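You operate a simulated robot arm through the tools that you are given. There is no shell and no other tool.

You run a simulated robot arm. Do the job below in one go: nothing can be reset, and whatever is moved stays where it is left.

JOB
Stack the three flat trays from the bench top in the blue box; lid back on.
Fine: the lid waits on the bench top meanwhile.

The check looks at the end state, three seconds after you hand in, the way a careful person would. Anything else that was tipped, shoved, dropped, spilled or broken makes it a failure. Lids that push on must go on centred and level and be pressed home; caps that screw on are set level and turned clockwise until they are tight.

ROBOT AND FRAMES
A 7-joint arm with a three-finger gripper, fixed in place. Base frame: the origin is on the floor under the middle of its stand, x ahead of it, y to its left, z up; the work surface is at about z = 880. Units: mm, rad, N and s.
It reaches about 1342 mm from its shoulder. Its first joint turns from -2.897 to 2.897 rad. Payload 2.69 kg.
The TCP is the grasp point between the finger pads, 30 mm short of the fingertips. In the tool frame z runs along the fingers and y along their closing line. The gripper opens to 128 mm; its body begins 117 mm behind the TCP.
Orientation is that of the tool frame in the base frame, as a unit quaternion [x, y, z, w]. With the fingers straight down and closing along the base's y, the tool's x points along the base's -x, its y along +y and its z along -z.

CONTROLS
- The arm moves only by the tool servo_tool. Its argument "targets" is a list of rows, each an object of numbers (a shift or turn left out is 0, a gripper value left out holds the last): "x", "y", "z": the shift along the tool's x, y, z in mm; "ax", "ay", "az": the turn, a rotation vector about the tool's x, y, z in rad; "hand": the opening, from 0 (shut) to 1 (fully open). In form: [{"x": .., "y": .., "z": .., "ax": .., "ay": .., "az": .., "hand": ..}, ...]. A call has 1 to 20 rows; each row shifts and turns the commanded pose from where the row before left it, along the tool's axes as they then stand. Rows are played at 5 a second. More than 50 mm and 0.15 rad between two rows, or a gripper value outside its range, and nothing of the call is played. Where a pose cannot be reached the arm comes as near as it can. A force on the tool above 40 N (or 10 N above the force at the start of the call, whichever is more), or a blocked arm, ends the call early, and 0.2 s more pass. The fingers move at their own pace (about 127 mm/s each) and stop on an object; they squeeze with about 33 N. The grip force told is the motor's: it shows also when the fingers shut on nothing. Time passes only in rows, and 0.2 s behind the last, so rows that do not move let the fingers close. It gives the time, the measured TCP pose, the force on the tool (base axes), the opening and the grip force at its end, in the units of the frame above (readings bear some noise), with the torque about the TCP (base axes, N m) and any sound that the robot's microphone picked up.
- Cameras (640 x 400 px; columns grow to the right, rows downward): "scene" is fixed at [398.3, 499.6, 1505.4]; the picture's right is [-0.58, -0.81, 0.00], its down [-0.58, 0.41, -0.70] and it looks along [0.57, -0.41, -0.71] (base axes); focal length 214 px, centre (320, 200). "wrist" rides on the gripper at [59, 54, -131] in the tool frame; the picture's right is [-0.68, 0.74, 0.00], its down [-0.62, -0.57, -0.55] and it looks along [-0.40, -0.37, 0.84] (tool axes); focal length 234 px, centre (320, 200).
- capture(camera): a new picture of that camera. The clock stands still meanwhile.
- move_column(by): moves the trunk up (or, below 0, down) by that many mm; the arm rides with it, the base frame stays. It gives what a move gives, with no picture.
- point_at(camera, pixels): for up to 12 pixels [column, row] of the newest picture of that camera ("zoom" is the newest enlarged one), the place [x, y, z] in the base frame of the surface seen there, good to about 3 mm. The clock stands still meanwhile.
- inspect(camera, box): a new picture of the part [left, top, right, bottom] of that camera's present view, enlarged. The clock stands still meanwhile.
- finish_job(): hands the job in; it is judged then, once.

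Unless the task says otherwise, let go and move clear before handing in.

The tools are called after "Request:" as a command line: name --argument value ..., lists and objects as JSON in quotes. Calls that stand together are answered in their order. servo_tool: Moves the arm, as the interface text tells. Its arguments: {"type":"object","properties":{"targets":{"type":"array"}},"required":["targets"]} The other tools are called the same way: move_column (by) moves the trunk up or down; capture (camera) takes a picture; point_at (camera, pixels) gives the place of the surface under pixels of a picture; inspect (camera, box) takes an enlarged picture of a part of a camera's view; finish_job () hands the job in.

At the start:

```text
time: 0.0
tcp_pos: [546.6, -0.1, 1277.1]
tool_rot: [-0.001, 1.0, 0.0, 0.0]
force: [0.4, 0.0, -0.3]
torque: [0.02, 0.03, 0.01]
opening: 128.1
gripper_force: 0.1
trunk travel left (down, up): [-150.0, 200.0]
```

scene: 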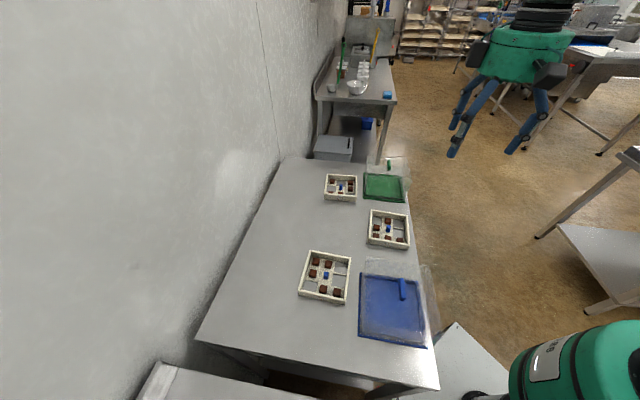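
wrist: 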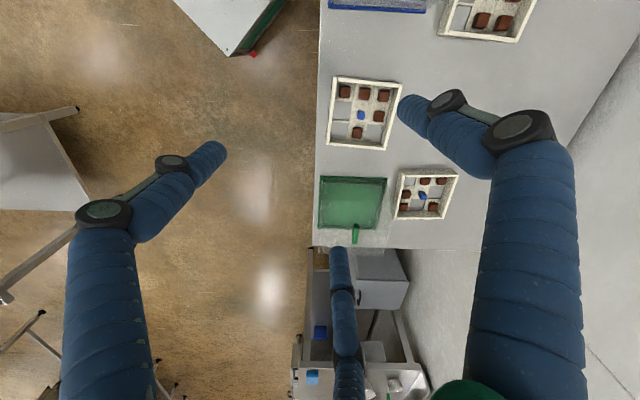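

The scene shows three white trays (around pixels 341,187; 388,229; 326,277), a green flat item (383,187) and a blue box with lid (392,309). I'll take enlarged views before moving.

Request:
inspect --camera "scene" --box '[340, 240, 450, 360]'

Request:
point_at --camera "scene" --pixels '[[403, 290], [364, 276], [361, 335], [426, 346], [423, 282], [390, 310], [326, 275], [388, 228], [340, 187], [383, 187], [300, 330], [350, 240]]'

```text
3.33 times, centred on (395, 300) of scene
```

zoom: 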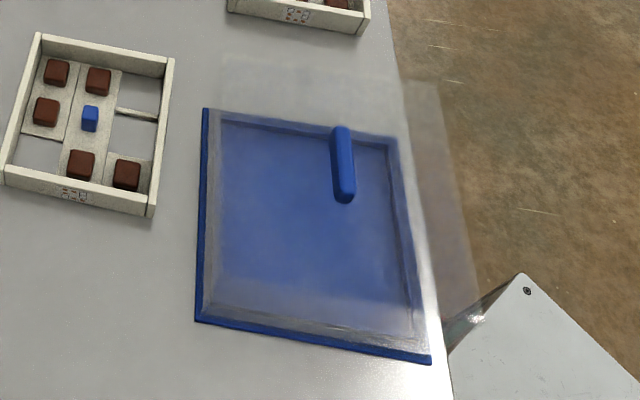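

```text
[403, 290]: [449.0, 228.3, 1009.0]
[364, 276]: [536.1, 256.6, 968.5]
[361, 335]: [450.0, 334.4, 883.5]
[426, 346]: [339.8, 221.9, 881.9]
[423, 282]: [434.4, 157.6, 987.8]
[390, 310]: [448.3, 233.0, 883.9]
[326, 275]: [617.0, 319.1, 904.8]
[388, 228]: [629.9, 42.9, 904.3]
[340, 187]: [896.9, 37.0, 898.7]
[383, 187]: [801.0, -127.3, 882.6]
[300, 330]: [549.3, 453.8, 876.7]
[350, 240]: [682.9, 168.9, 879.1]
```

The blue item looks like a clear box with a blue base and a clear lid with a blue handle (zoom 342,165). I'll look closer at the trays and the green item.

Request:
inspect --camera "scene" --box '[315, 150, 425, 260]'

Request:
inspect --camera "scene" --box '[290, 240, 360, 310]'

Request:
inspect --camera "wrist" --box '[310, 60, 480, 260]'

```text
3.64 times, centred on (370, 205) of scene
```

zoom: 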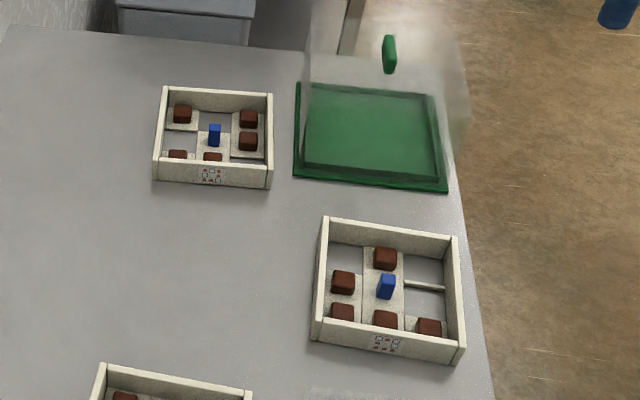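

```text
5.71 times, centred on (325, 275) of scene
```

zoom: 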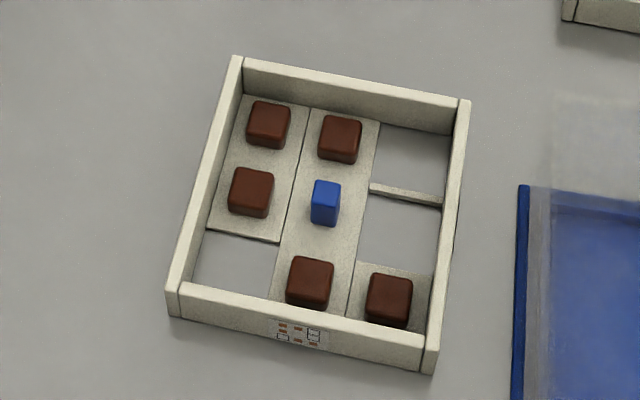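

```text
2.00 times, centred on (395, 160) of wrist
```

zoom: 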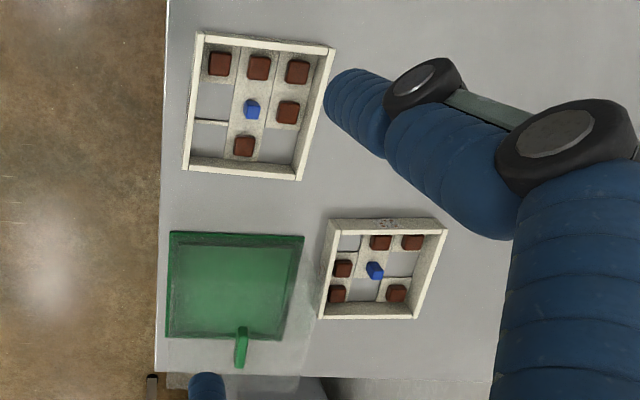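

Each tray has a blue centre grip, brown blocks, holes and a label, so orientation may matter for stacking. I'll measure the near tray first in this zoom.

Request:
inspect --camera "scene" --box '[290, 240, 360, 310]'

Request:
point_at --camera "zoom" --pixels '[[238, 60], [464, 104], [430, 355], [172, 296], [325, 190], [322, 215], [268, 112], [250, 180], [390, 285], [420, 160], [310, 265], [405, 192]]'

```text
5.71 times, centred on (325, 275) of scene
```

zoom: 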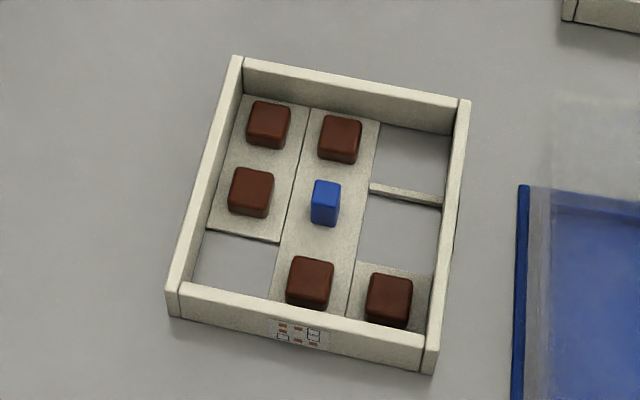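

```text
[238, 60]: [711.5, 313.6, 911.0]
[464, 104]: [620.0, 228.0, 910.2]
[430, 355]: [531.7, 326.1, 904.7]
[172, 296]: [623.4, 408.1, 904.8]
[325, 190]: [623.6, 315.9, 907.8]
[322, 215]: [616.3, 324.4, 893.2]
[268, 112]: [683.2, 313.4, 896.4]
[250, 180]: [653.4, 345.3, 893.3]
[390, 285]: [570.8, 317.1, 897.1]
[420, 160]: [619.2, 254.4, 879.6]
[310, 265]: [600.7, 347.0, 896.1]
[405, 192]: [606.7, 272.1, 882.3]
```

Near tray is about 130 mm square, wall tops near z=908 and the blue grip top near 908. Now measuring the other two trays and the box.

Request:
inspect --camera "scene" --box '[355, 195, 425, 265]'

Request:
point_at --camera "zoom" --pixels '[[120, 120], [480, 160], [460, 420], [100, 390], [320, 200], [200, 200], [250, 300], [400, 300], [300, 360], [440, 130], [150, 130], [320, 320]]'

Request:
inspect --camera "scene" --box '[315, 160, 365, 210]'

Request:
inspect --camera "scene" --box '[350, 250, 450, 355]'

```text
5.71 times, centred on (390, 230) of scene
```

zoom: 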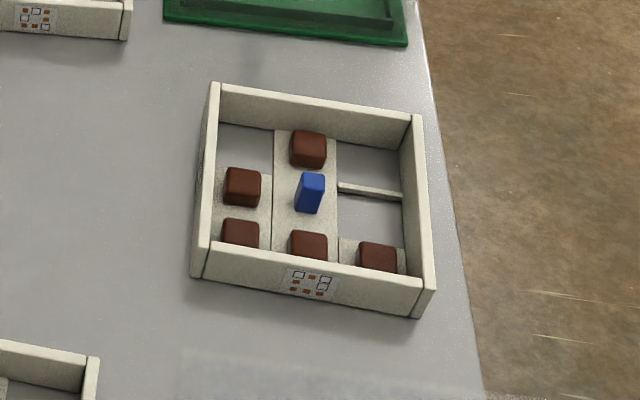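

```text
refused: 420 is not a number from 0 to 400
```

```text
8.00 times, centred on (340, 185) of scene
```

zoom: 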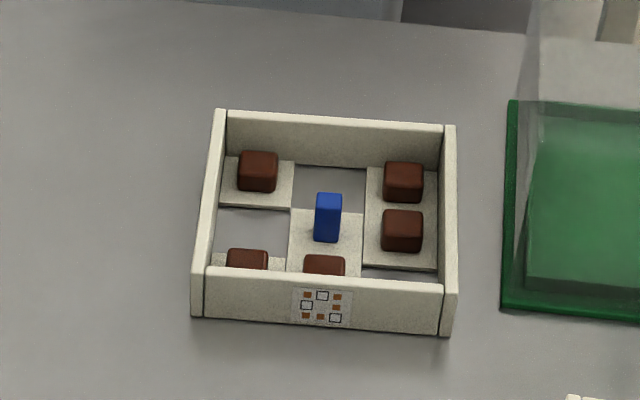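

```text
3.81 times, centred on (400, 302) of scene
```

zoom: 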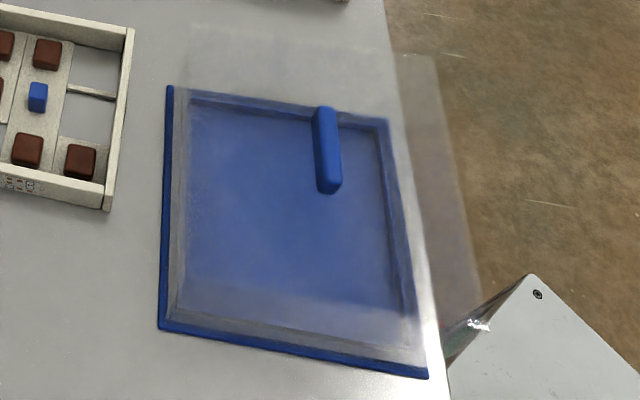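

The blue box looks clear-walled; I'll probe its edges, rim and handle by depth.

Request:
point_at --camera "zoom" --pixels '[[170, 88], [385, 122], [426, 376], [162, 328], [190, 97], [187, 308], [325, 112], [327, 185], [400, 60], [480, 290], [190, 25], [440, 90]]'

Request:
point_at --camera "zoom" --pixels '[[225, 60], [300, 60], [350, 60], [420, 120], [440, 200], [455, 270], [420, 330], [300, 320], [230, 300], [250, 200], [350, 220], [400, 290]]'

```text
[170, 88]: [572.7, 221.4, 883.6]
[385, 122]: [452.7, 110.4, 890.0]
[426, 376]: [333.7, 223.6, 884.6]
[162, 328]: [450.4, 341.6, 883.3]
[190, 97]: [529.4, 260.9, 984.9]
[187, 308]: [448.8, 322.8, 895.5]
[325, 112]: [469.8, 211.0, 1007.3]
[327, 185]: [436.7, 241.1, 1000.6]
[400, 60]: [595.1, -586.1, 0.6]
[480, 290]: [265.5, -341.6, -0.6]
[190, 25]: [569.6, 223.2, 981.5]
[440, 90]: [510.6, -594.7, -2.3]
```

```text
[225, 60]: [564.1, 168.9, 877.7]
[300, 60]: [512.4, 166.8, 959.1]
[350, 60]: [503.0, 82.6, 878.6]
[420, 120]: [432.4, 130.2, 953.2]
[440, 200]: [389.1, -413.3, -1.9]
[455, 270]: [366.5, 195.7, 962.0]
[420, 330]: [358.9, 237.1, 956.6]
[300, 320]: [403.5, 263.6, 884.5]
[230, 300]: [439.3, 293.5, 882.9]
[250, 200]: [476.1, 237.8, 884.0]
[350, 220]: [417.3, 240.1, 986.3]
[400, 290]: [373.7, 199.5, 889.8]
```

The base is a 164 mm square turned about 45° centred near (452,224), clear walls/lid reach z≈985 and the handle top ≈1008. I'll look at the gripper fingers before planning grasps.

Request:
inspect --camera "scene" --box '[440, 0, 580, 170]'

Request:
servo_tool --targets '[{"x": 24, "y": 37, "z": 14}, {"x": 24, "y": 37, "z": 14}, {"x": 24, "y": 37, "z": 14}, {"x": 24, "y": 37, "z": 14}, {"x": 24, "y": 37, "z": 14}, {"x": 24, "y": 37, "z": 14}, {"x": 24, "y": 37, "z": 14}, {"x": 24, "y": 37, "z": 14}, {"x": 24, "y": 37, "z": 14}, {}]'

Request:
capture --camera "wrist"

Request:
capture --camera "scene"

```text
2.35 times, centred on (510, 85) of scene
```

zoom: 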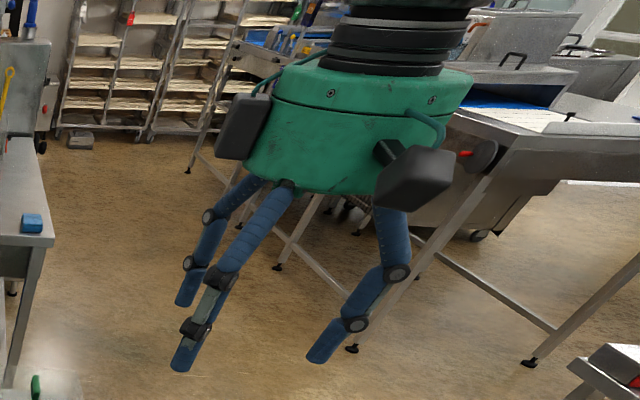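

```text
time: 2.2
tcp_pos: [329.9, 336.7, 1147.8]
tool_rot: [0.0, 1.0, 0.001, 0.0]
force: [0.6, 0.7, 0.5]
torque: [-0.04, 0.02, 0.01]
opening: 128.1
gripper_force: 0.0
trunk travel left (down, up): [-150.0, 200.0]
```

```text
taken
```

wrist: 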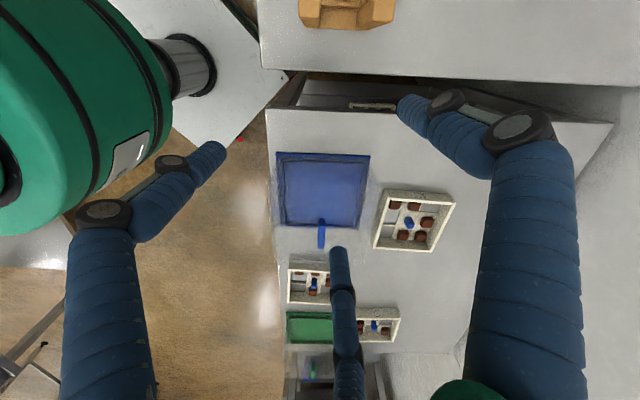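

```text
taken
```

scene: 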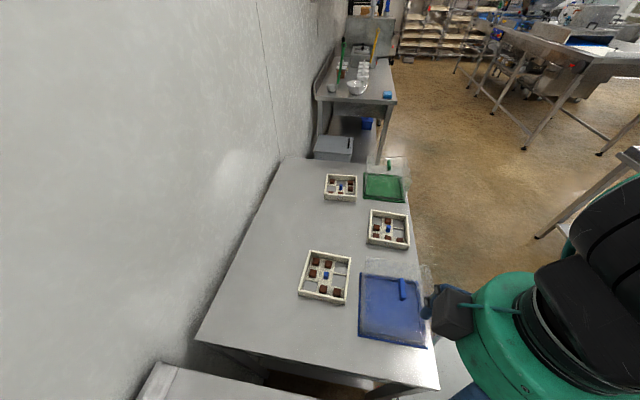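

The gripper has three fingers at roughly 120°/(one on +y, two on −y). The wrist view shows the blue box at (322,190); I'll zoom in on it.

Request:
inspect --camera "wrist" --box '[260, 130, 390, 260]'

Request:
inspect --camera "wrist" --box '[280, 180, 460, 350]'

```text
3.08 times, centred on (325, 195) of wrist
```

zoom: 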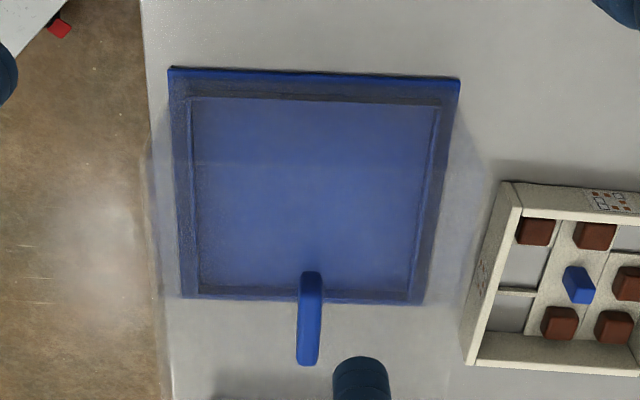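

```text
2.35 times, centred on (370, 265) of wrist
```

zoom: 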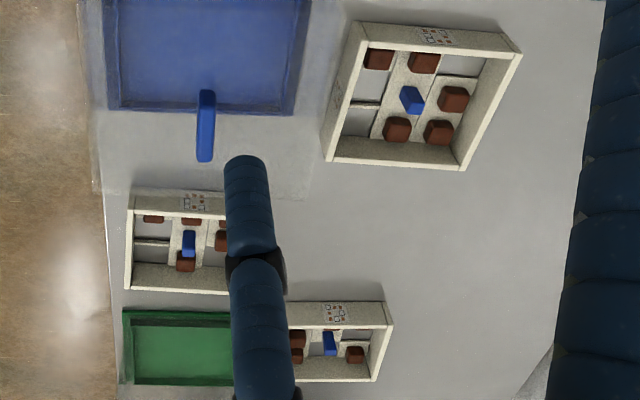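

The clear shell's footprint equals the blue base (top edge ≈ z 983), with an inner frame near z 890. I need to know whether the clear walls belong to lid or box, so I'll zoom tightly on the walls.

Request:
inspect --camera "scene" --box '[352, 255, 402, 305]'

Request:
inspect --camera "scene" --box '[352, 310, 402, 360]'

Request:
inspect --camera "wrist" --box '[265, 140, 325, 200]'

Request:
inspect --camera "wrist" --box '[325, 195, 385, 255]'

```text
8.00 times, centred on (377, 280) of scene
```

zoom: 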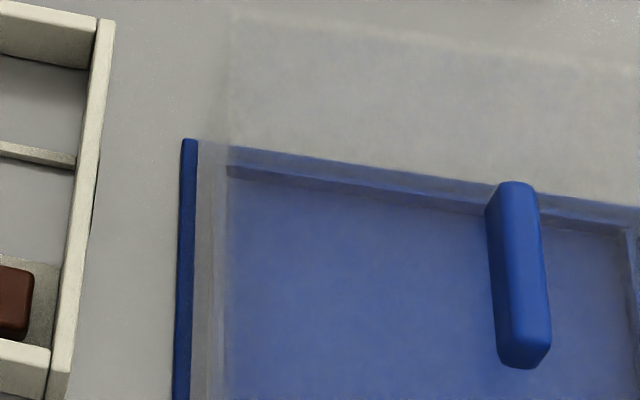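

```text
8.00 times, centred on (377, 335) of scene
```

zoom: 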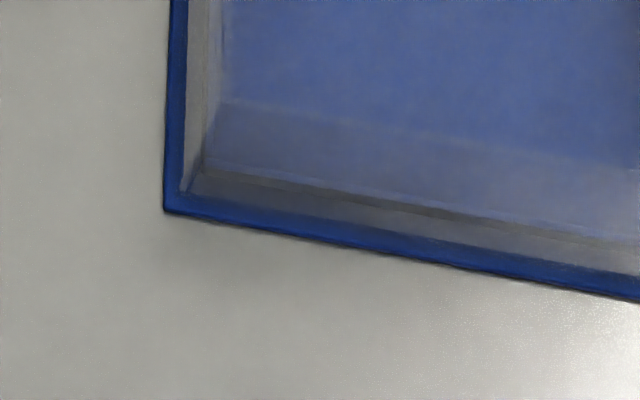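

```text
6.67 times, centred on (295, 170) of wrist
```

zoom: 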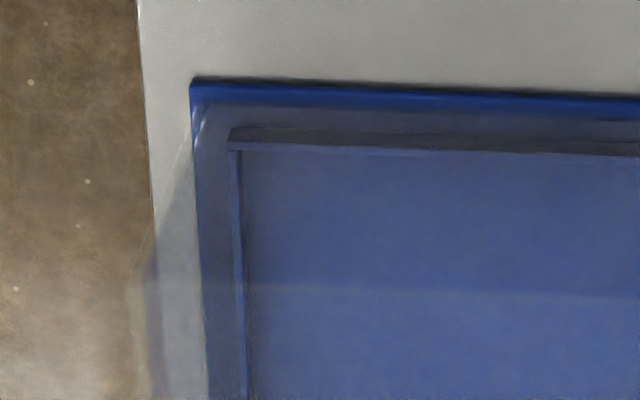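

```text
6.67 times, centred on (355, 225) of wrist
```

zoom: 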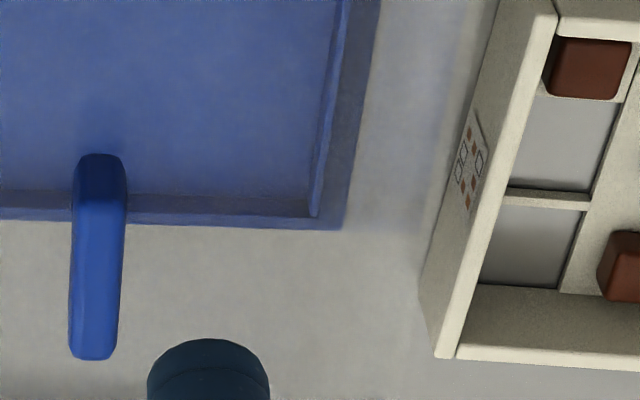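

The seam evidence suggests a blue base with low inner lip and a tall clear dome lid with the handle; the near tray has labels on two sides. I'll map the free bench space and measure the handle and rim in fresh pictures.

Request:
point_at --camera "scene" --pixels '[[205, 335], [430, 385], [285, 165], [404, 170], [265, 240], [300, 215], [330, 225], [240, 300], [320, 340], [280, 320], [415, 260], [350, 230]]'

Request:
inspect --camera "scene" --box '[380, 265, 420, 305]'

Request:
point_at --camera "zoom" --pixels '[[345, 130], [385, 245], [345, 245], [300, 130], [395, 255], [340, 190]]'

```text
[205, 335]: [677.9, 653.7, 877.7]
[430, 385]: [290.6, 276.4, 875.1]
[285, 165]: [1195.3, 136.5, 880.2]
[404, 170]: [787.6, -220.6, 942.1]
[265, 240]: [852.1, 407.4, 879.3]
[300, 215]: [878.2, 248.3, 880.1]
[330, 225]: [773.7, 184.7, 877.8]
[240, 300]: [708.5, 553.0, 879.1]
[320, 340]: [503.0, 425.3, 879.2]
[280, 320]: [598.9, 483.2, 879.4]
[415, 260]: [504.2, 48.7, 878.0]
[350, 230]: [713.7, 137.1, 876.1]
```

```text
10.00 times, centred on (400, 285) of scene
```

zoom: 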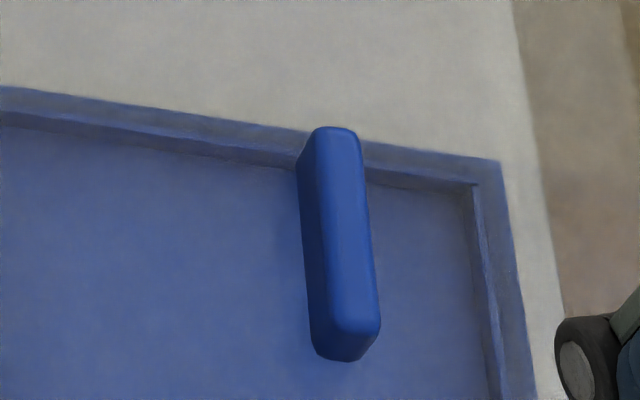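

```text
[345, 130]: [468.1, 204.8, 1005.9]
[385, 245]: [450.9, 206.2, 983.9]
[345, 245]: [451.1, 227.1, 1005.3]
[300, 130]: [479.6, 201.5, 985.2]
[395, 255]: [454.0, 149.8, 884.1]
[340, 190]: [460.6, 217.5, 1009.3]
```

The handle runs from about (470,204) to (436,240) at z 985–1008, and there's free bench around (800,250). I'll test the fingers' closing geometry here in free air and look.

Request:
servo_tool --targets '[{"hand": 0.3}, {}, {}, {}]'

Request:
capture --camera "wrist"

Request:
servo_tool --targets '[{"hand": 0.0}, {}, {}, {}]'

Request:
capture --camera "wrist"

```text
time: 3.2
tcp_pos: [329.7, 333.4, 1149.0]
tool_rot: [-0.001, 1.0, 0.0, 0.0]
force: [0.6, 0.7, -0.1]
torque: [-0.01, 0.0, 0.01]
opening: 38.6
gripper_force: 0.0
trunk travel left (down, up): [-150.0, 200.0]
```

```text
taken
```

wrist: 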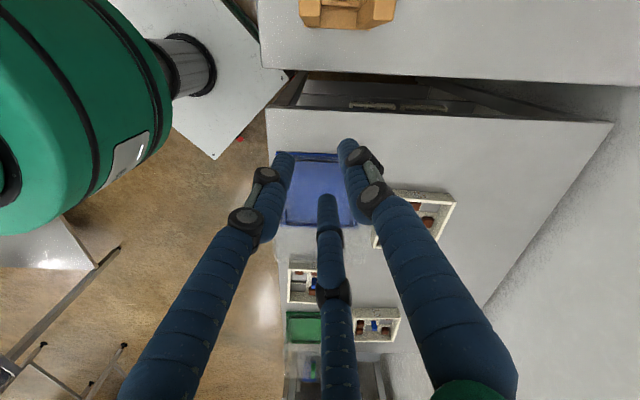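

```text
time: 4.2
tcp_pos: [330.3, 334.5, 1149.1]
tool_rot: [-0.001, 1.0, 0.0, 0.001]
force: [-0.2, 0.3, -0.2]
torque: [0.05, -0.02, 0.0]
opening: 2.0
gripper_force: 31.6
trunk travel left (down, up): [-150.0, 200.0]
```

```text
taken
```

wrist: 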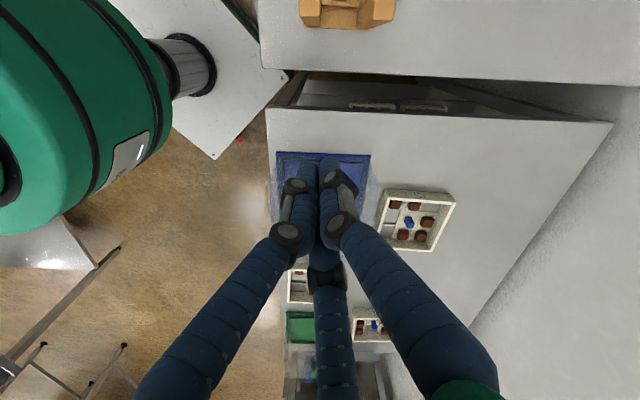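

Closed, the three fingers meet at the centre, each about 20 mm thick, arranged at 120°. I'll reopen and move to look down closely at the near tray.

Request:
servo_tool --targets '[{"hand": 1.0, "x": -35, "y": 10, "z": 14}, {"x": -35, "y": 10, "z": 14}, {"x": -35, "y": 10, "z": 14}, {"x": -35, "y": 10, "z": 14}, {"x": -35, "y": 10, "z": 15}, {"x": -35, "y": 9, "z": 15}, {}, {}]'

Request:
capture --camera "wrist"

Request:
inspect --camera "wrist" --box '[260, 140, 380, 260]'

```text
time: 6.0
tcp_pos: [541.6, 395.3, 1062.3]
tool_rot: [0.001, 1.0, 0.0, 0.0]
force: [-0.4, -0.7, 0.6]
torque: [0.05, 0.0, -0.01]
opening: 128.0
gripper_force: 0.1
trunk travel left (down, up): [-150.0, 200.0]
```

```text
taken
```

wrist: 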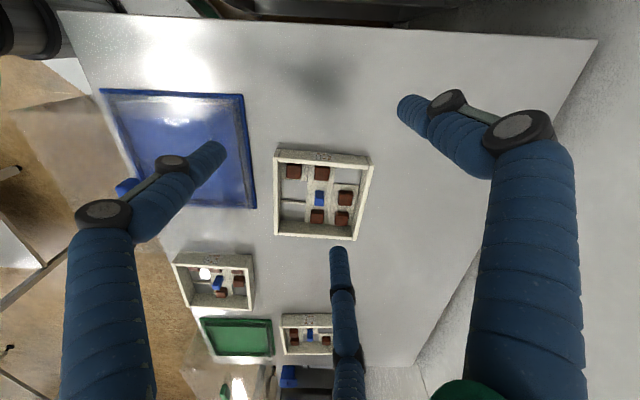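

```text
3.33 times, centred on (320, 200) of wrist
```

zoom: 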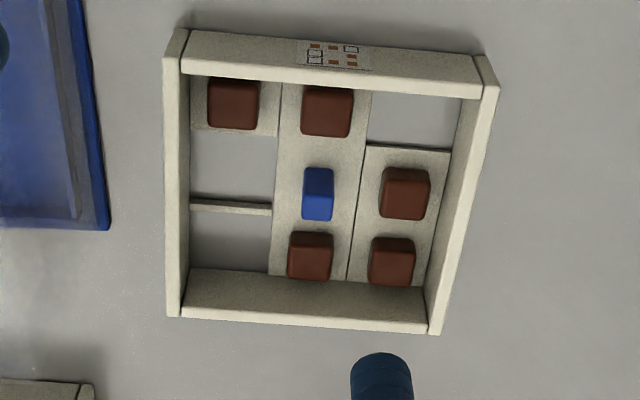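

The near tray is clear at zoom centre with its grip at (318,195). I'll measure its corners, grip and blocks, and enlarge the label.

Request:
point_at --camera "zoom" --pixels '[[175, 32], [492, 88], [432, 328], [173, 312], [319, 172], [316, 205], [235, 90], [328, 100], [404, 180], [310, 240], [390, 245], [330, 150]]'

Request:
inspect --camera "wrist" --box '[300, 140, 350, 172]'

Request:
inspect --camera "wrist" --box '[295, 175, 345, 215]'

```text
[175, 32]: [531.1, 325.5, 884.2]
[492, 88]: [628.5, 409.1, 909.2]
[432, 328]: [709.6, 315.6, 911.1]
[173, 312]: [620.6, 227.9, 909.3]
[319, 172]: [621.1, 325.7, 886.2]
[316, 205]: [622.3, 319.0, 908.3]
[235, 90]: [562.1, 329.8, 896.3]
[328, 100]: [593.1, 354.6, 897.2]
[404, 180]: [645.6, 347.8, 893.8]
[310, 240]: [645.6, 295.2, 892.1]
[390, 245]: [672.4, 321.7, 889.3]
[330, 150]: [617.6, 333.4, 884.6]
```

```text
12.50 times, centred on (325, 156) of wrist
```

zoom: 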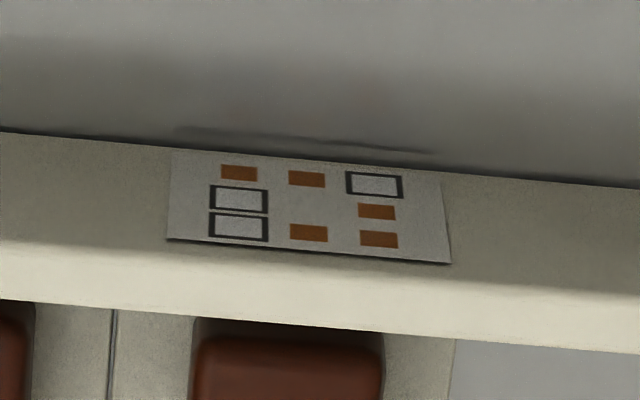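

```text
10.00 times, centred on (320, 195) of wrist
```

zoom: 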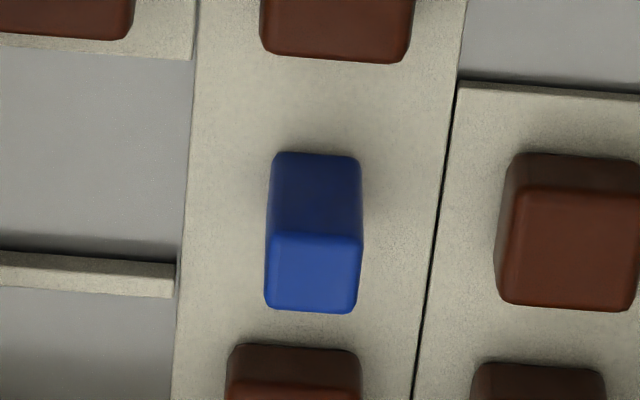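

The label, read upright, matches this tray's blocks and holes, and blocks (z≈896) sit well below the wall tops (≈909), so trays stack wall on wall. Next I'll go over the lid handle with the tool turned 45° to line up with it and look.

Request:
servo_tool --targets '[{"x": 17.9, "y": -34.3, "z": -9.5}, {"x": 17.9, "y": -34.3, "z": -9.5}, {"x": 17.9, "y": -34.3, "z": -9.5}, {"x": 17.9, "y": -34.3, "z": -9.5}, {"x": 17.9, "y": -34.3, "z": -9.5}, {"az": 0.131}, {"az": 0.131}, {"az": 0.131}, {"az": 0.131}, {"az": 0.131}, {"az": 0.13}, {}]'

Request:
capture --camera "wrist"

Request:
inspect --camera "wrist" --box '[240, 80, 400, 180]'

```text
time: 8.6
tcp_pos: [450.3, 220.7, 1111.9]
tool_rot: [0.383, 0.924, 0.001, 0.0]
force: [0.5, 0.1, 0.3]
torque: [0.0, -0.01, -0.02]
opening: 128.1
gripper_force: 0.1
trunk travel left (down, up): [-150.0, 200.0]
```

```text
taken
```

wrist: 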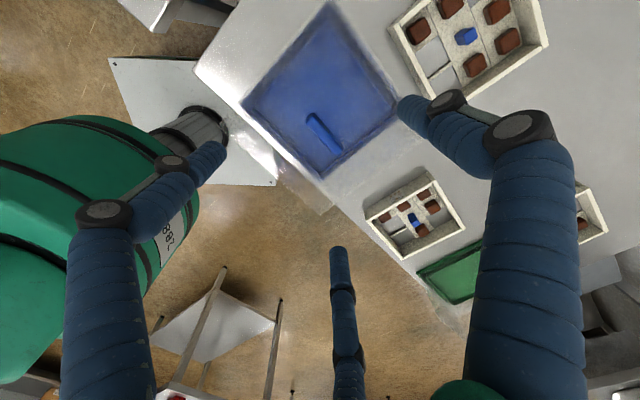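

```text
4.00 times, centred on (320, 130) of wrist
```

zoom: 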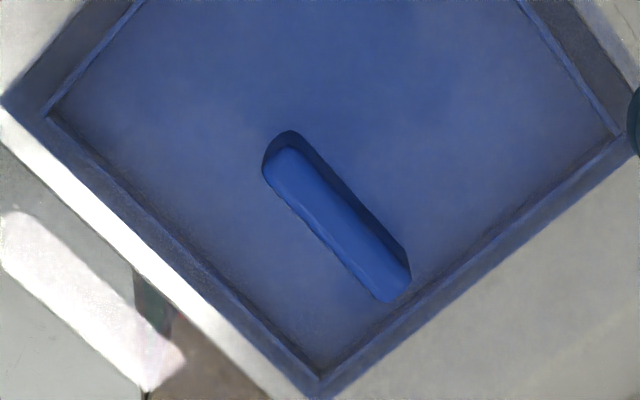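

Handle is visible at zoom (280,160)–(395,290). I'll measure its ends and the base corner positions.

Request:
point_at --camera "zoom" --pixels '[[275, 170], [290, 155], [295, 180], [335, 225], [345, 215], [375, 260], [390, 290], [400, 275], [318, 375], [48, 118], [615, 135], [320, 395]]'

Request:
point_at --camera "wrist" --pixels '[[331, 5], [242, 107], [320, 178], [397, 112], [331, 20], [252, 108], [320, 172], [392, 113], [290, 70], [300, 100], [350, 60], [360, 130]]'

```text
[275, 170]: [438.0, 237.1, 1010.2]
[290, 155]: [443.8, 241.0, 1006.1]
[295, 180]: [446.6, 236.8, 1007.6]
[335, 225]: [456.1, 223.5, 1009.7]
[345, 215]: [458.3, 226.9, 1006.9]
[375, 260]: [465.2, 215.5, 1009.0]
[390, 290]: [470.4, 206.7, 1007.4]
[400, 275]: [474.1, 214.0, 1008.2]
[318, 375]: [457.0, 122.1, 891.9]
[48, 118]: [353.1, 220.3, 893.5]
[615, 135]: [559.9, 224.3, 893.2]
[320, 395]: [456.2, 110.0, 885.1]
```

```text
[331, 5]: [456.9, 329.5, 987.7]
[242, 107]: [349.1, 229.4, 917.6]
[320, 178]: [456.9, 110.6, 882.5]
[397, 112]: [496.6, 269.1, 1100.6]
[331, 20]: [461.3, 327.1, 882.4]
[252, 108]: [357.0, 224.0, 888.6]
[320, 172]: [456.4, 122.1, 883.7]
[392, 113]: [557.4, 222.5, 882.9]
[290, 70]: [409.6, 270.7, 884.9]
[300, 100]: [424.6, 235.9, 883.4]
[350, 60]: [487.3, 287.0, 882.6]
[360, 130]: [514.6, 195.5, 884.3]
```

The handle centre is about (456.5,224.5), yaw −44°, top at 1008; lip corners near (457,122),(353,220),(560,224) at z≈893. I'll align over it, preshape the hand, and descend to just above the handle's sides.

Request:
servo_tool --targets '[{"x": -2.5, "y": 5.3, "hand": 0.5}, {"z": 25}, {"z": 25}, {"z": 20}, {}, {}]'

Request:
capture --camera "wrist"

Request:
capture --camera "scene"

```text
time: 10.0
tcp_pos: [456.2, 221.0, 1043.8]
tool_rot: [0.383, 0.924, 0.0, 0.0]
force: [0.2, -0.6, 0.3]
torque: [0.02, 0.03, 0.0]
opening: 64.0
gripper_force: 0.1
trunk travel left (down, up): [-150.0, 200.0]
```

```text
taken
```

wrist: 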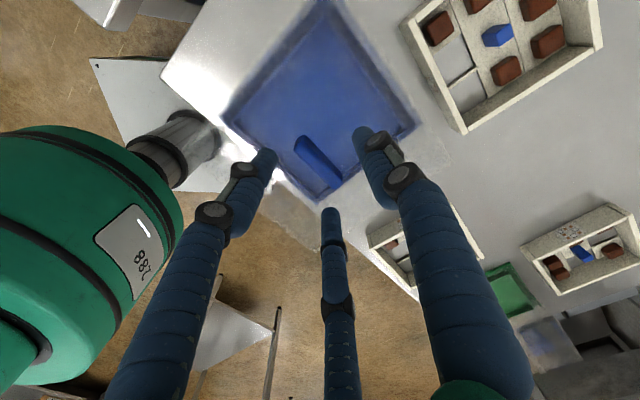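

```text
taken
```

scene: 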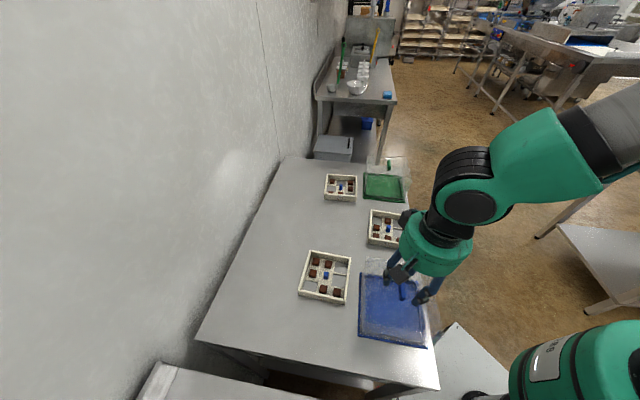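

The handle (wrist px 303,140 to 335,185) sits centred between the fingertips. I'll lower 20 mm more and check before closing.

Request:
servo_tool --targets '[{"z": 10}, {"z": 10}, {}]'

Request:
inspect --camera "wrist" --box '[240, 80, 400, 240]'

Request:
inspect --camera "scene" --box '[360, 240, 440, 310]'

```text
time: 10.8
tcp_pos: [456.4, 223.5, 1022.5]
tool_rot: [0.383, 0.924, 0.0, 0.0]
force: [0.1, 0.2, -1.0]
torque: [-0.01, -0.02, -0.02]
opening: 63.8
gripper_force: 0.0
trunk travel left (down, up): [-150.0, 200.0]
```

```text
2.50 times, centred on (320, 160) of wrist
```

zoom: 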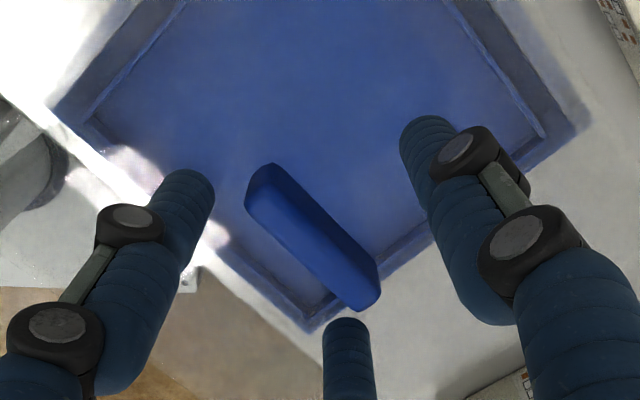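

```text
5.71 times, centred on (400, 275) of scene
```

zoom: 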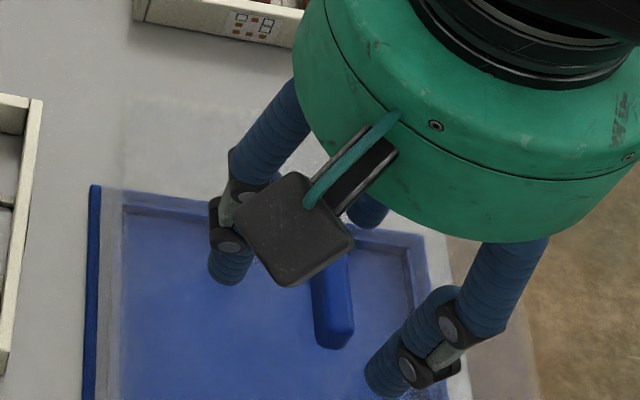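

Fingertips are around the handle about 4 mm above the lid top. I'll close gradually and squeeze.

Request:
servo_tool --targets '[{"hand": 0.4}, {"hand": 0.3}, {"hand": 0.22}, {"hand": 0.15}, {"hand": 0.08}, {"hand": 0.0}, {}, {}]'

Request:
inspect --camera "wrist" --box '[240, 80, 400, 240]'

```text
time: 12.6
tcp_pos: [456.2, 223.9, 1022.6]
tool_rot: [0.383, 0.924, -0.001, 0.0]
force: [0.2, -0.7, -0.3]
torque: [0.07, -0.02, -0.02]
opening: 19.9
gripper_force: 33.4
trunk travel left (down, up): [-150.0, 200.0]
```

```text
2.50 times, centred on (320, 160) of wrist
```

zoom: 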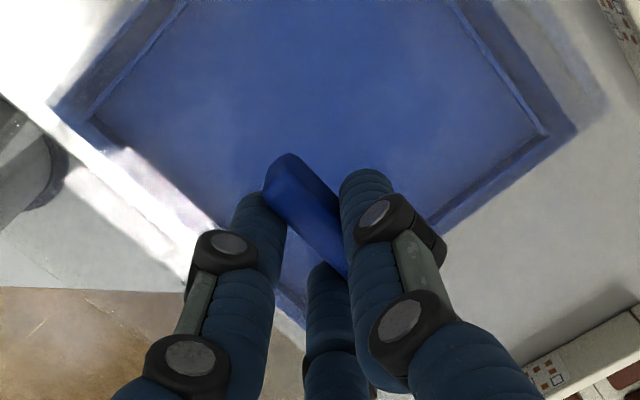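

The grip closed on the handle (opening 19.9, 33 N) with no side load. I'll lift slowly and watch the force.

Request:
servo_tool --targets '[{"z": -2}, {"z": -3}, {"z": -5}, {"z": -5}, {"z": -5}, {}]'

Request:
capture --camera "scene"

Request:
inspect --camera "wrist" --box '[200, 40, 440, 240]'

```text
time: 14.0
tcp_pos: [457.1, 222.2, 1041.3]
tool_rot: [0.382, 0.924, 0.0, 0.0]
force: [0.4, -0.1, -1.9]
torque: [0.02, 0.0, 0.01]
opening: 19.9
gripper_force: 32.9
trunk travel left (down, up): [-150.0, 200.0]
```

```text
taken
```

scene: 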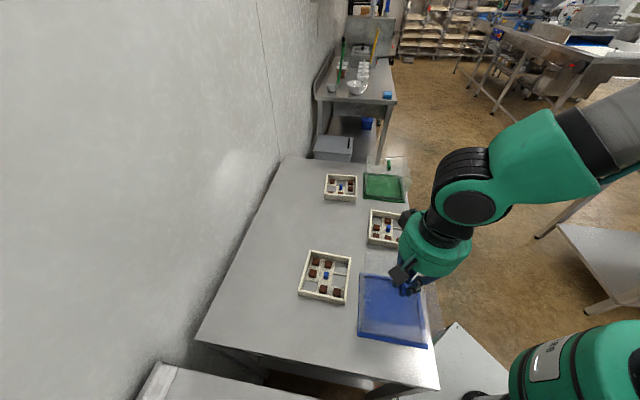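

```text
2.00 times, centred on (320, 140) of wrist
```

zoom: 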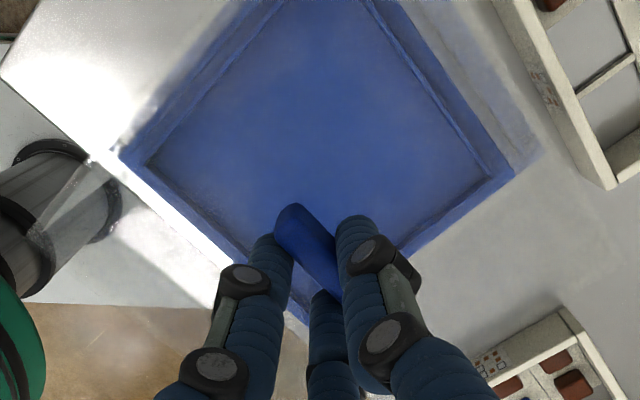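

Load is only ~2 N, so the lid has come up freely. I'll zoom to see whether the clear walls rose with it.

Request:
inspect --camera "scene" --box '[345, 235, 445, 355]'

Request:
inspect --camera "scene" --box '[350, 310, 400, 350]'

```text
3.33 times, centred on (395, 295) of scene
```

zoom: 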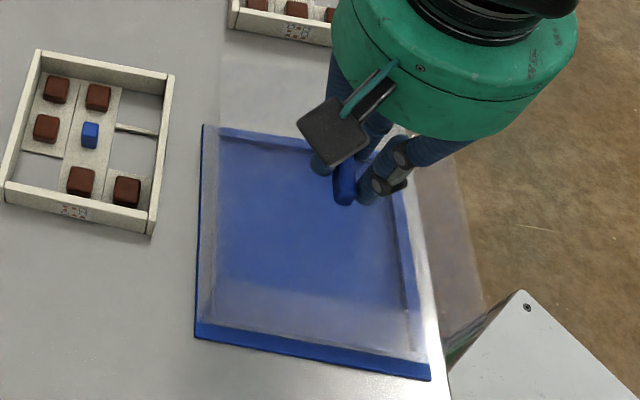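

```text
10.00 times, centred on (375, 330) of scene
```

zoom: 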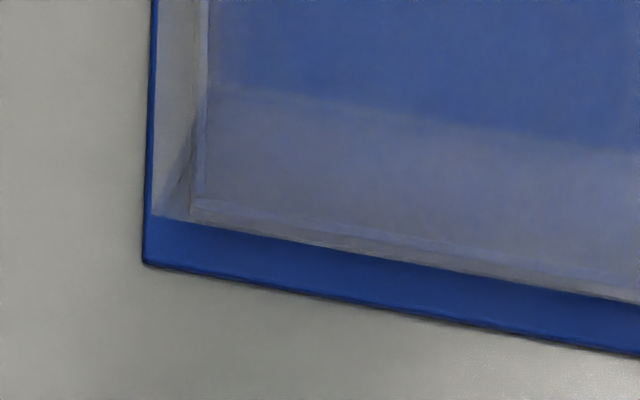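

The whole clear shell rose off the base, so the lid is the tall dome. I'll raise it well above the trays and carry it to the free bench spot near (830,260).

Request:
servo_tool --targets '[{"z": -10}, {"z": -20}, {"z": -20}, {"z": -20}, {"z": -15}, {}]'

Request:
servo_tool --targets '[{"x": -10, "y": 12.1}, {"x": -19.9, "y": 24.2}, {"x": -19.9, "y": 24.2}, {"x": -19.9, "y": 24.2}, {"x": -19.9, "y": 24.2}, {"x": -19.9, "y": 24.2}, {"x": -19.9, "y": 24.2}, {"x": -19.9, "y": 24.2}, {"x": -19.9, "y": 24.2}, {"x": -19.9, "y": 24.2}, {"x": -19.9, "y": 24.2}, {"x": -19.9, "y": 24.2}, {"x": -10, "y": 12.1}, {}]'

Request:
capture --camera "scene"

Request:
capture --camera "wrist"

```text
time: 15.4
tcp_pos: [455.3, 221.5, 1128.5]
tool_rot: [0.382, 0.924, 0.0, 0.0]
force: [0.6, 0.0, -1.3]
torque: [-0.04, -0.03, 0.0]
opening: 19.9
gripper_force: 33.0
trunk travel left (down, up): [-150.0, 200.0]
```

```text
time: 18.4
tcp_pos: [829.0, 259.2, 1126.4]
tool_rot: [0.383, 0.924, 0.0, 0.0]
force: [-0.1, -0.1, -0.3]
torque: [0.01, 0.0, 0.0]
opening: 19.9
gripper_force: 32.8
trunk travel left (down, up): [-150.0, 200.0]
```

```text
taken
```

scene: 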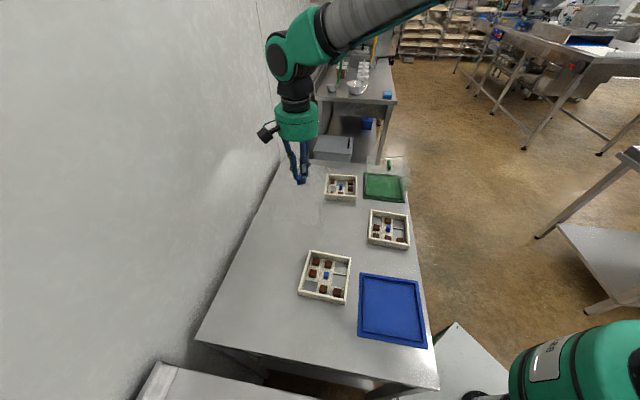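

```text
taken
```

wrist: 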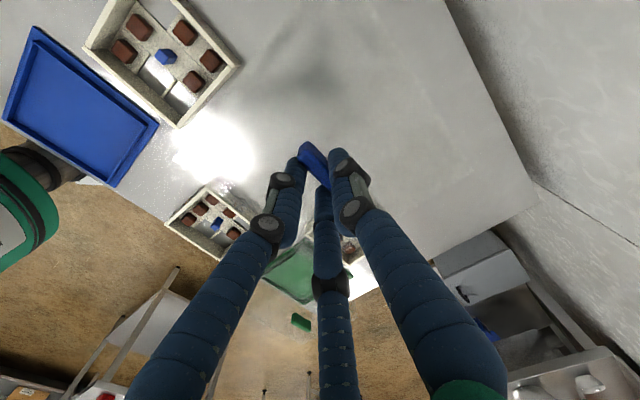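

The lid is hanging over clear bench and the blue base with its low lip is now fully visible. I'll lower most of the way, then creep until contact.

Request:
inspect --camera "scene" --box '[250, 120, 350, 250]'

Request:
servo_tool --targets '[{"z": 15}, {"z": 25}, {"z": 25}, {"z": 20}, {"z": 12}, {"z": 5}, {}]'

```text
3.08 times, centred on (300, 185) of scene
```

zoom: 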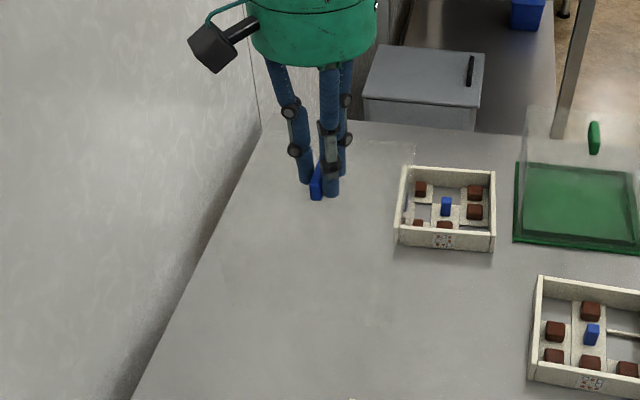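

```text
time: 20.0
tcp_pos: [830.9, 258.0, 1026.5]
tool_rot: [0.382, 0.924, 0.0, -0.001]
force: [0.2, 0.7, -1.2]
torque: [0.02, 0.02, -0.01]
opening: 20.0
gripper_force: 33.0
trunk travel left (down, up): [-150.0, 200.0]
```

No contact yet at z≈1024. I'll creep down in 2 mm steps watching force.

Request:
servo_tool --targets '[{"z": 2}, {"z": 2}, {"z": 1}, {}]'

Request:
servo_tool --targets '[{"z": 1}, {"z": 1}, {}]'

Request:
inspect --camera "scene" --box '[250, 140, 350, 240]'

```text
time: 21.0
tcp_pos: [830.2, 259.0, 1019.0]
tool_rot: [0.383, 0.924, 0.001, -0.001]
force: [0.2, 0.7, -1.5]
torque: [-0.01, -0.01, 0.0]
opening: 19.9
gripper_force: 33.0
trunk travel left (down, up): [-150.0, 200.0]
```

```text
time: 21.8
tcp_pos: [830.6, 259.4, 1017.5]
tool_rot: [0.383, 0.924, 0.0, 0.0]
force: [0.5, 0.3, -1.1]
torque: [-0.03, -0.01, -0.01]
opening: 19.9
gripper_force: 32.7
trunk travel left (down, up): [-150.0, 200.0]
```

```text
4.00 times, centred on (300, 190) of scene
```

zoom: 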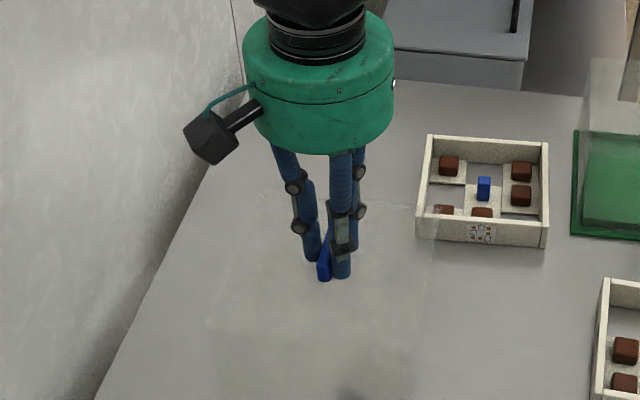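

Still only the lid's own weight on the tool. I'll continue creeping until the force changes sign.

Request:
servo_tool --targets '[{"z": 1}, {"z": 1}, {}]'

Request:
servo_tool --targets '[{"z": 1}, {"z": 1}, {}]'

```text
time: 22.6
tcp_pos: [829.6, 258.7, 1017.0]
tool_rot: [0.383, 0.924, 0.0, 0.0]
force: [-0.8, -2.4, 10.0]
torque: [0.32, 0.33, 0.1]
opening: 19.9
gripper_force: 33.0
trunk travel left (down, up): [-150.0, 200.0]
```

```text
time: 23.4
tcp_pos: [829.9, 258.1, 1017.3]
tool_rot: [0.383, 0.924, 0.0, 0.001]
force: [-2.9, -4.0, 31.4]
torque: [0.3, 0.29, 0.06]
opening: 19.9
gripper_force: 32.8
trunk travel left (down, up): [-150.0, 200.0]
```

Contact found (TCP z≈1017, force up). I'll relieve the press by 3 mm, open the fingers gently and check.

Request:
servo_tool --targets '[{"z": -1.5}, {"z": -1.5}, {}]'

Request:
servo_tool --targets '[{"hand": 0.2}, {"hand": 0.3}, {"hand": 0.4}, {"hand": 0.5}, {}]'

Request:
inspect --camera "wrist" --box '[200, 40, 440, 240]'

```text
time: 24.2
tcp_pos: [830.7, 259.6, 1018.0]
tool_rot: [0.382, 0.924, -0.001, 0.0]
force: [4.6, -4.0, 15.9]
torque: [-0.62, -0.81, 0.03]
opening: 19.7
gripper_force: 33.3
trunk travel left (down, up): [-150.0, 200.0]
```

```text
time: 25.4
tcp_pos: [830.4, 258.5, 1017.6]
tool_rot: [0.383, 0.924, 0.0, 0.0]
force: [0.2, 0.1, 1.2]
torque: [-0.01, -0.03, -0.03]
opening: 64.3
gripper_force: 0.0
trunk travel left (down, up): [-150.0, 200.0]
```

```text
2.00 times, centred on (320, 140) of wrist
```

zoom: 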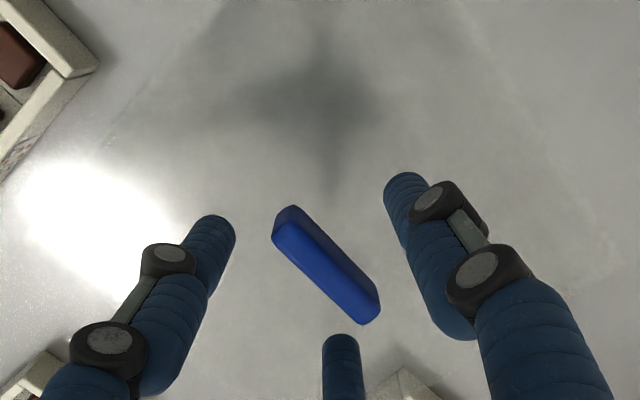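

The lid is released and standing on the bench. I'll back straight up, turn the tool so one finger faces each tray's free side, and go look over the near tray.

Request:
servo_tool --targets '[{"z": -15}, {"z": -30}, {"z": -30}, {"z": -30}, {"az": -0.1446, "hand": 1.0}, {"az": -0.1446}, {"az": -0.1446}, {"az": -0.1446}, {"az": -0.1446}, {"az": -0.1446}, {"az": -0.1444}, {}]'

Request:
capture --camera "scene"

```text
time: 28.0
tcp_pos: [831.0, 258.2, 1120.9]
tool_rot: [-0.114, 0.994, 0.0, 0.0]
force: [-0.8, -0.3, -0.9]
torque: [-0.02, -0.02, 0.01]
opening: 128.2
gripper_force: 0.1
trunk travel left (down, up): [-150.0, 200.0]
```

```text
taken
```

scene: 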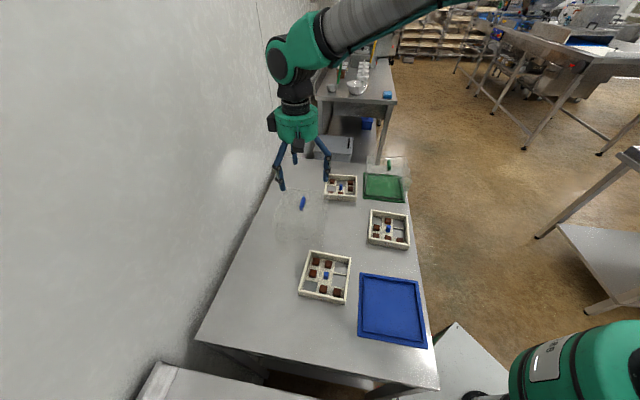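

The lid stands at (303,205) in the scene. Now I'll measure the open base accurately while moving over the near tray.

Request:
inspect --camera "scene" --box '[350, 265, 435, 350]'

Request:
servo_tool --targets '[{"x": 31.5, "y": 17.5}, {"x": 31.5, "y": 17.5}, {"x": 31.5, "y": 17.5}, {"x": 31.5, "y": 17.5}, {"x": 31.5, "y": 17.5}, {"x": 31.6, "y": 17.7}, {"z": 25}, {"z": 25}, {"z": 25}, {"z": 25}, {}]'

Request:
capture --camera "wrist"

```text
4.71 times, centred on (392, 308) of scene
```

zoom: 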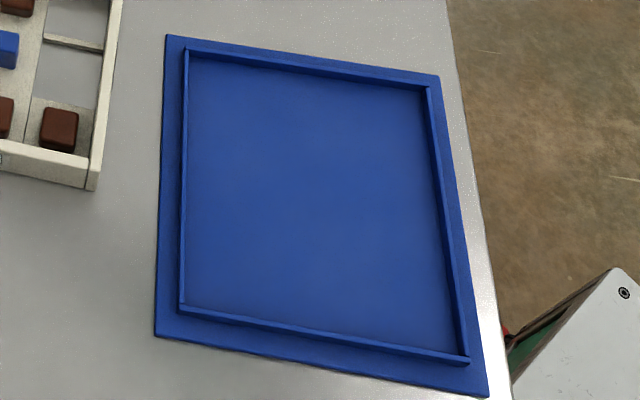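

```text
time: 30.4
tcp_pos: [623.7, 318.8, 1020.3]
tool_rot: [-0.113, 0.994, 0.001, 0.0]
force: [0.1, 0.3, -0.3]
torque: [-0.05, 0.06, 0.01]
opening: 128.0
gripper_force: 0.1
trunk travel left (down, up): [-150.0, 200.0]
```

```text
taken
```

wrist: 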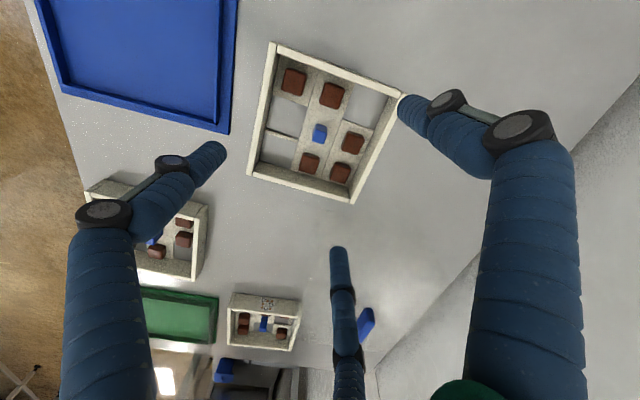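

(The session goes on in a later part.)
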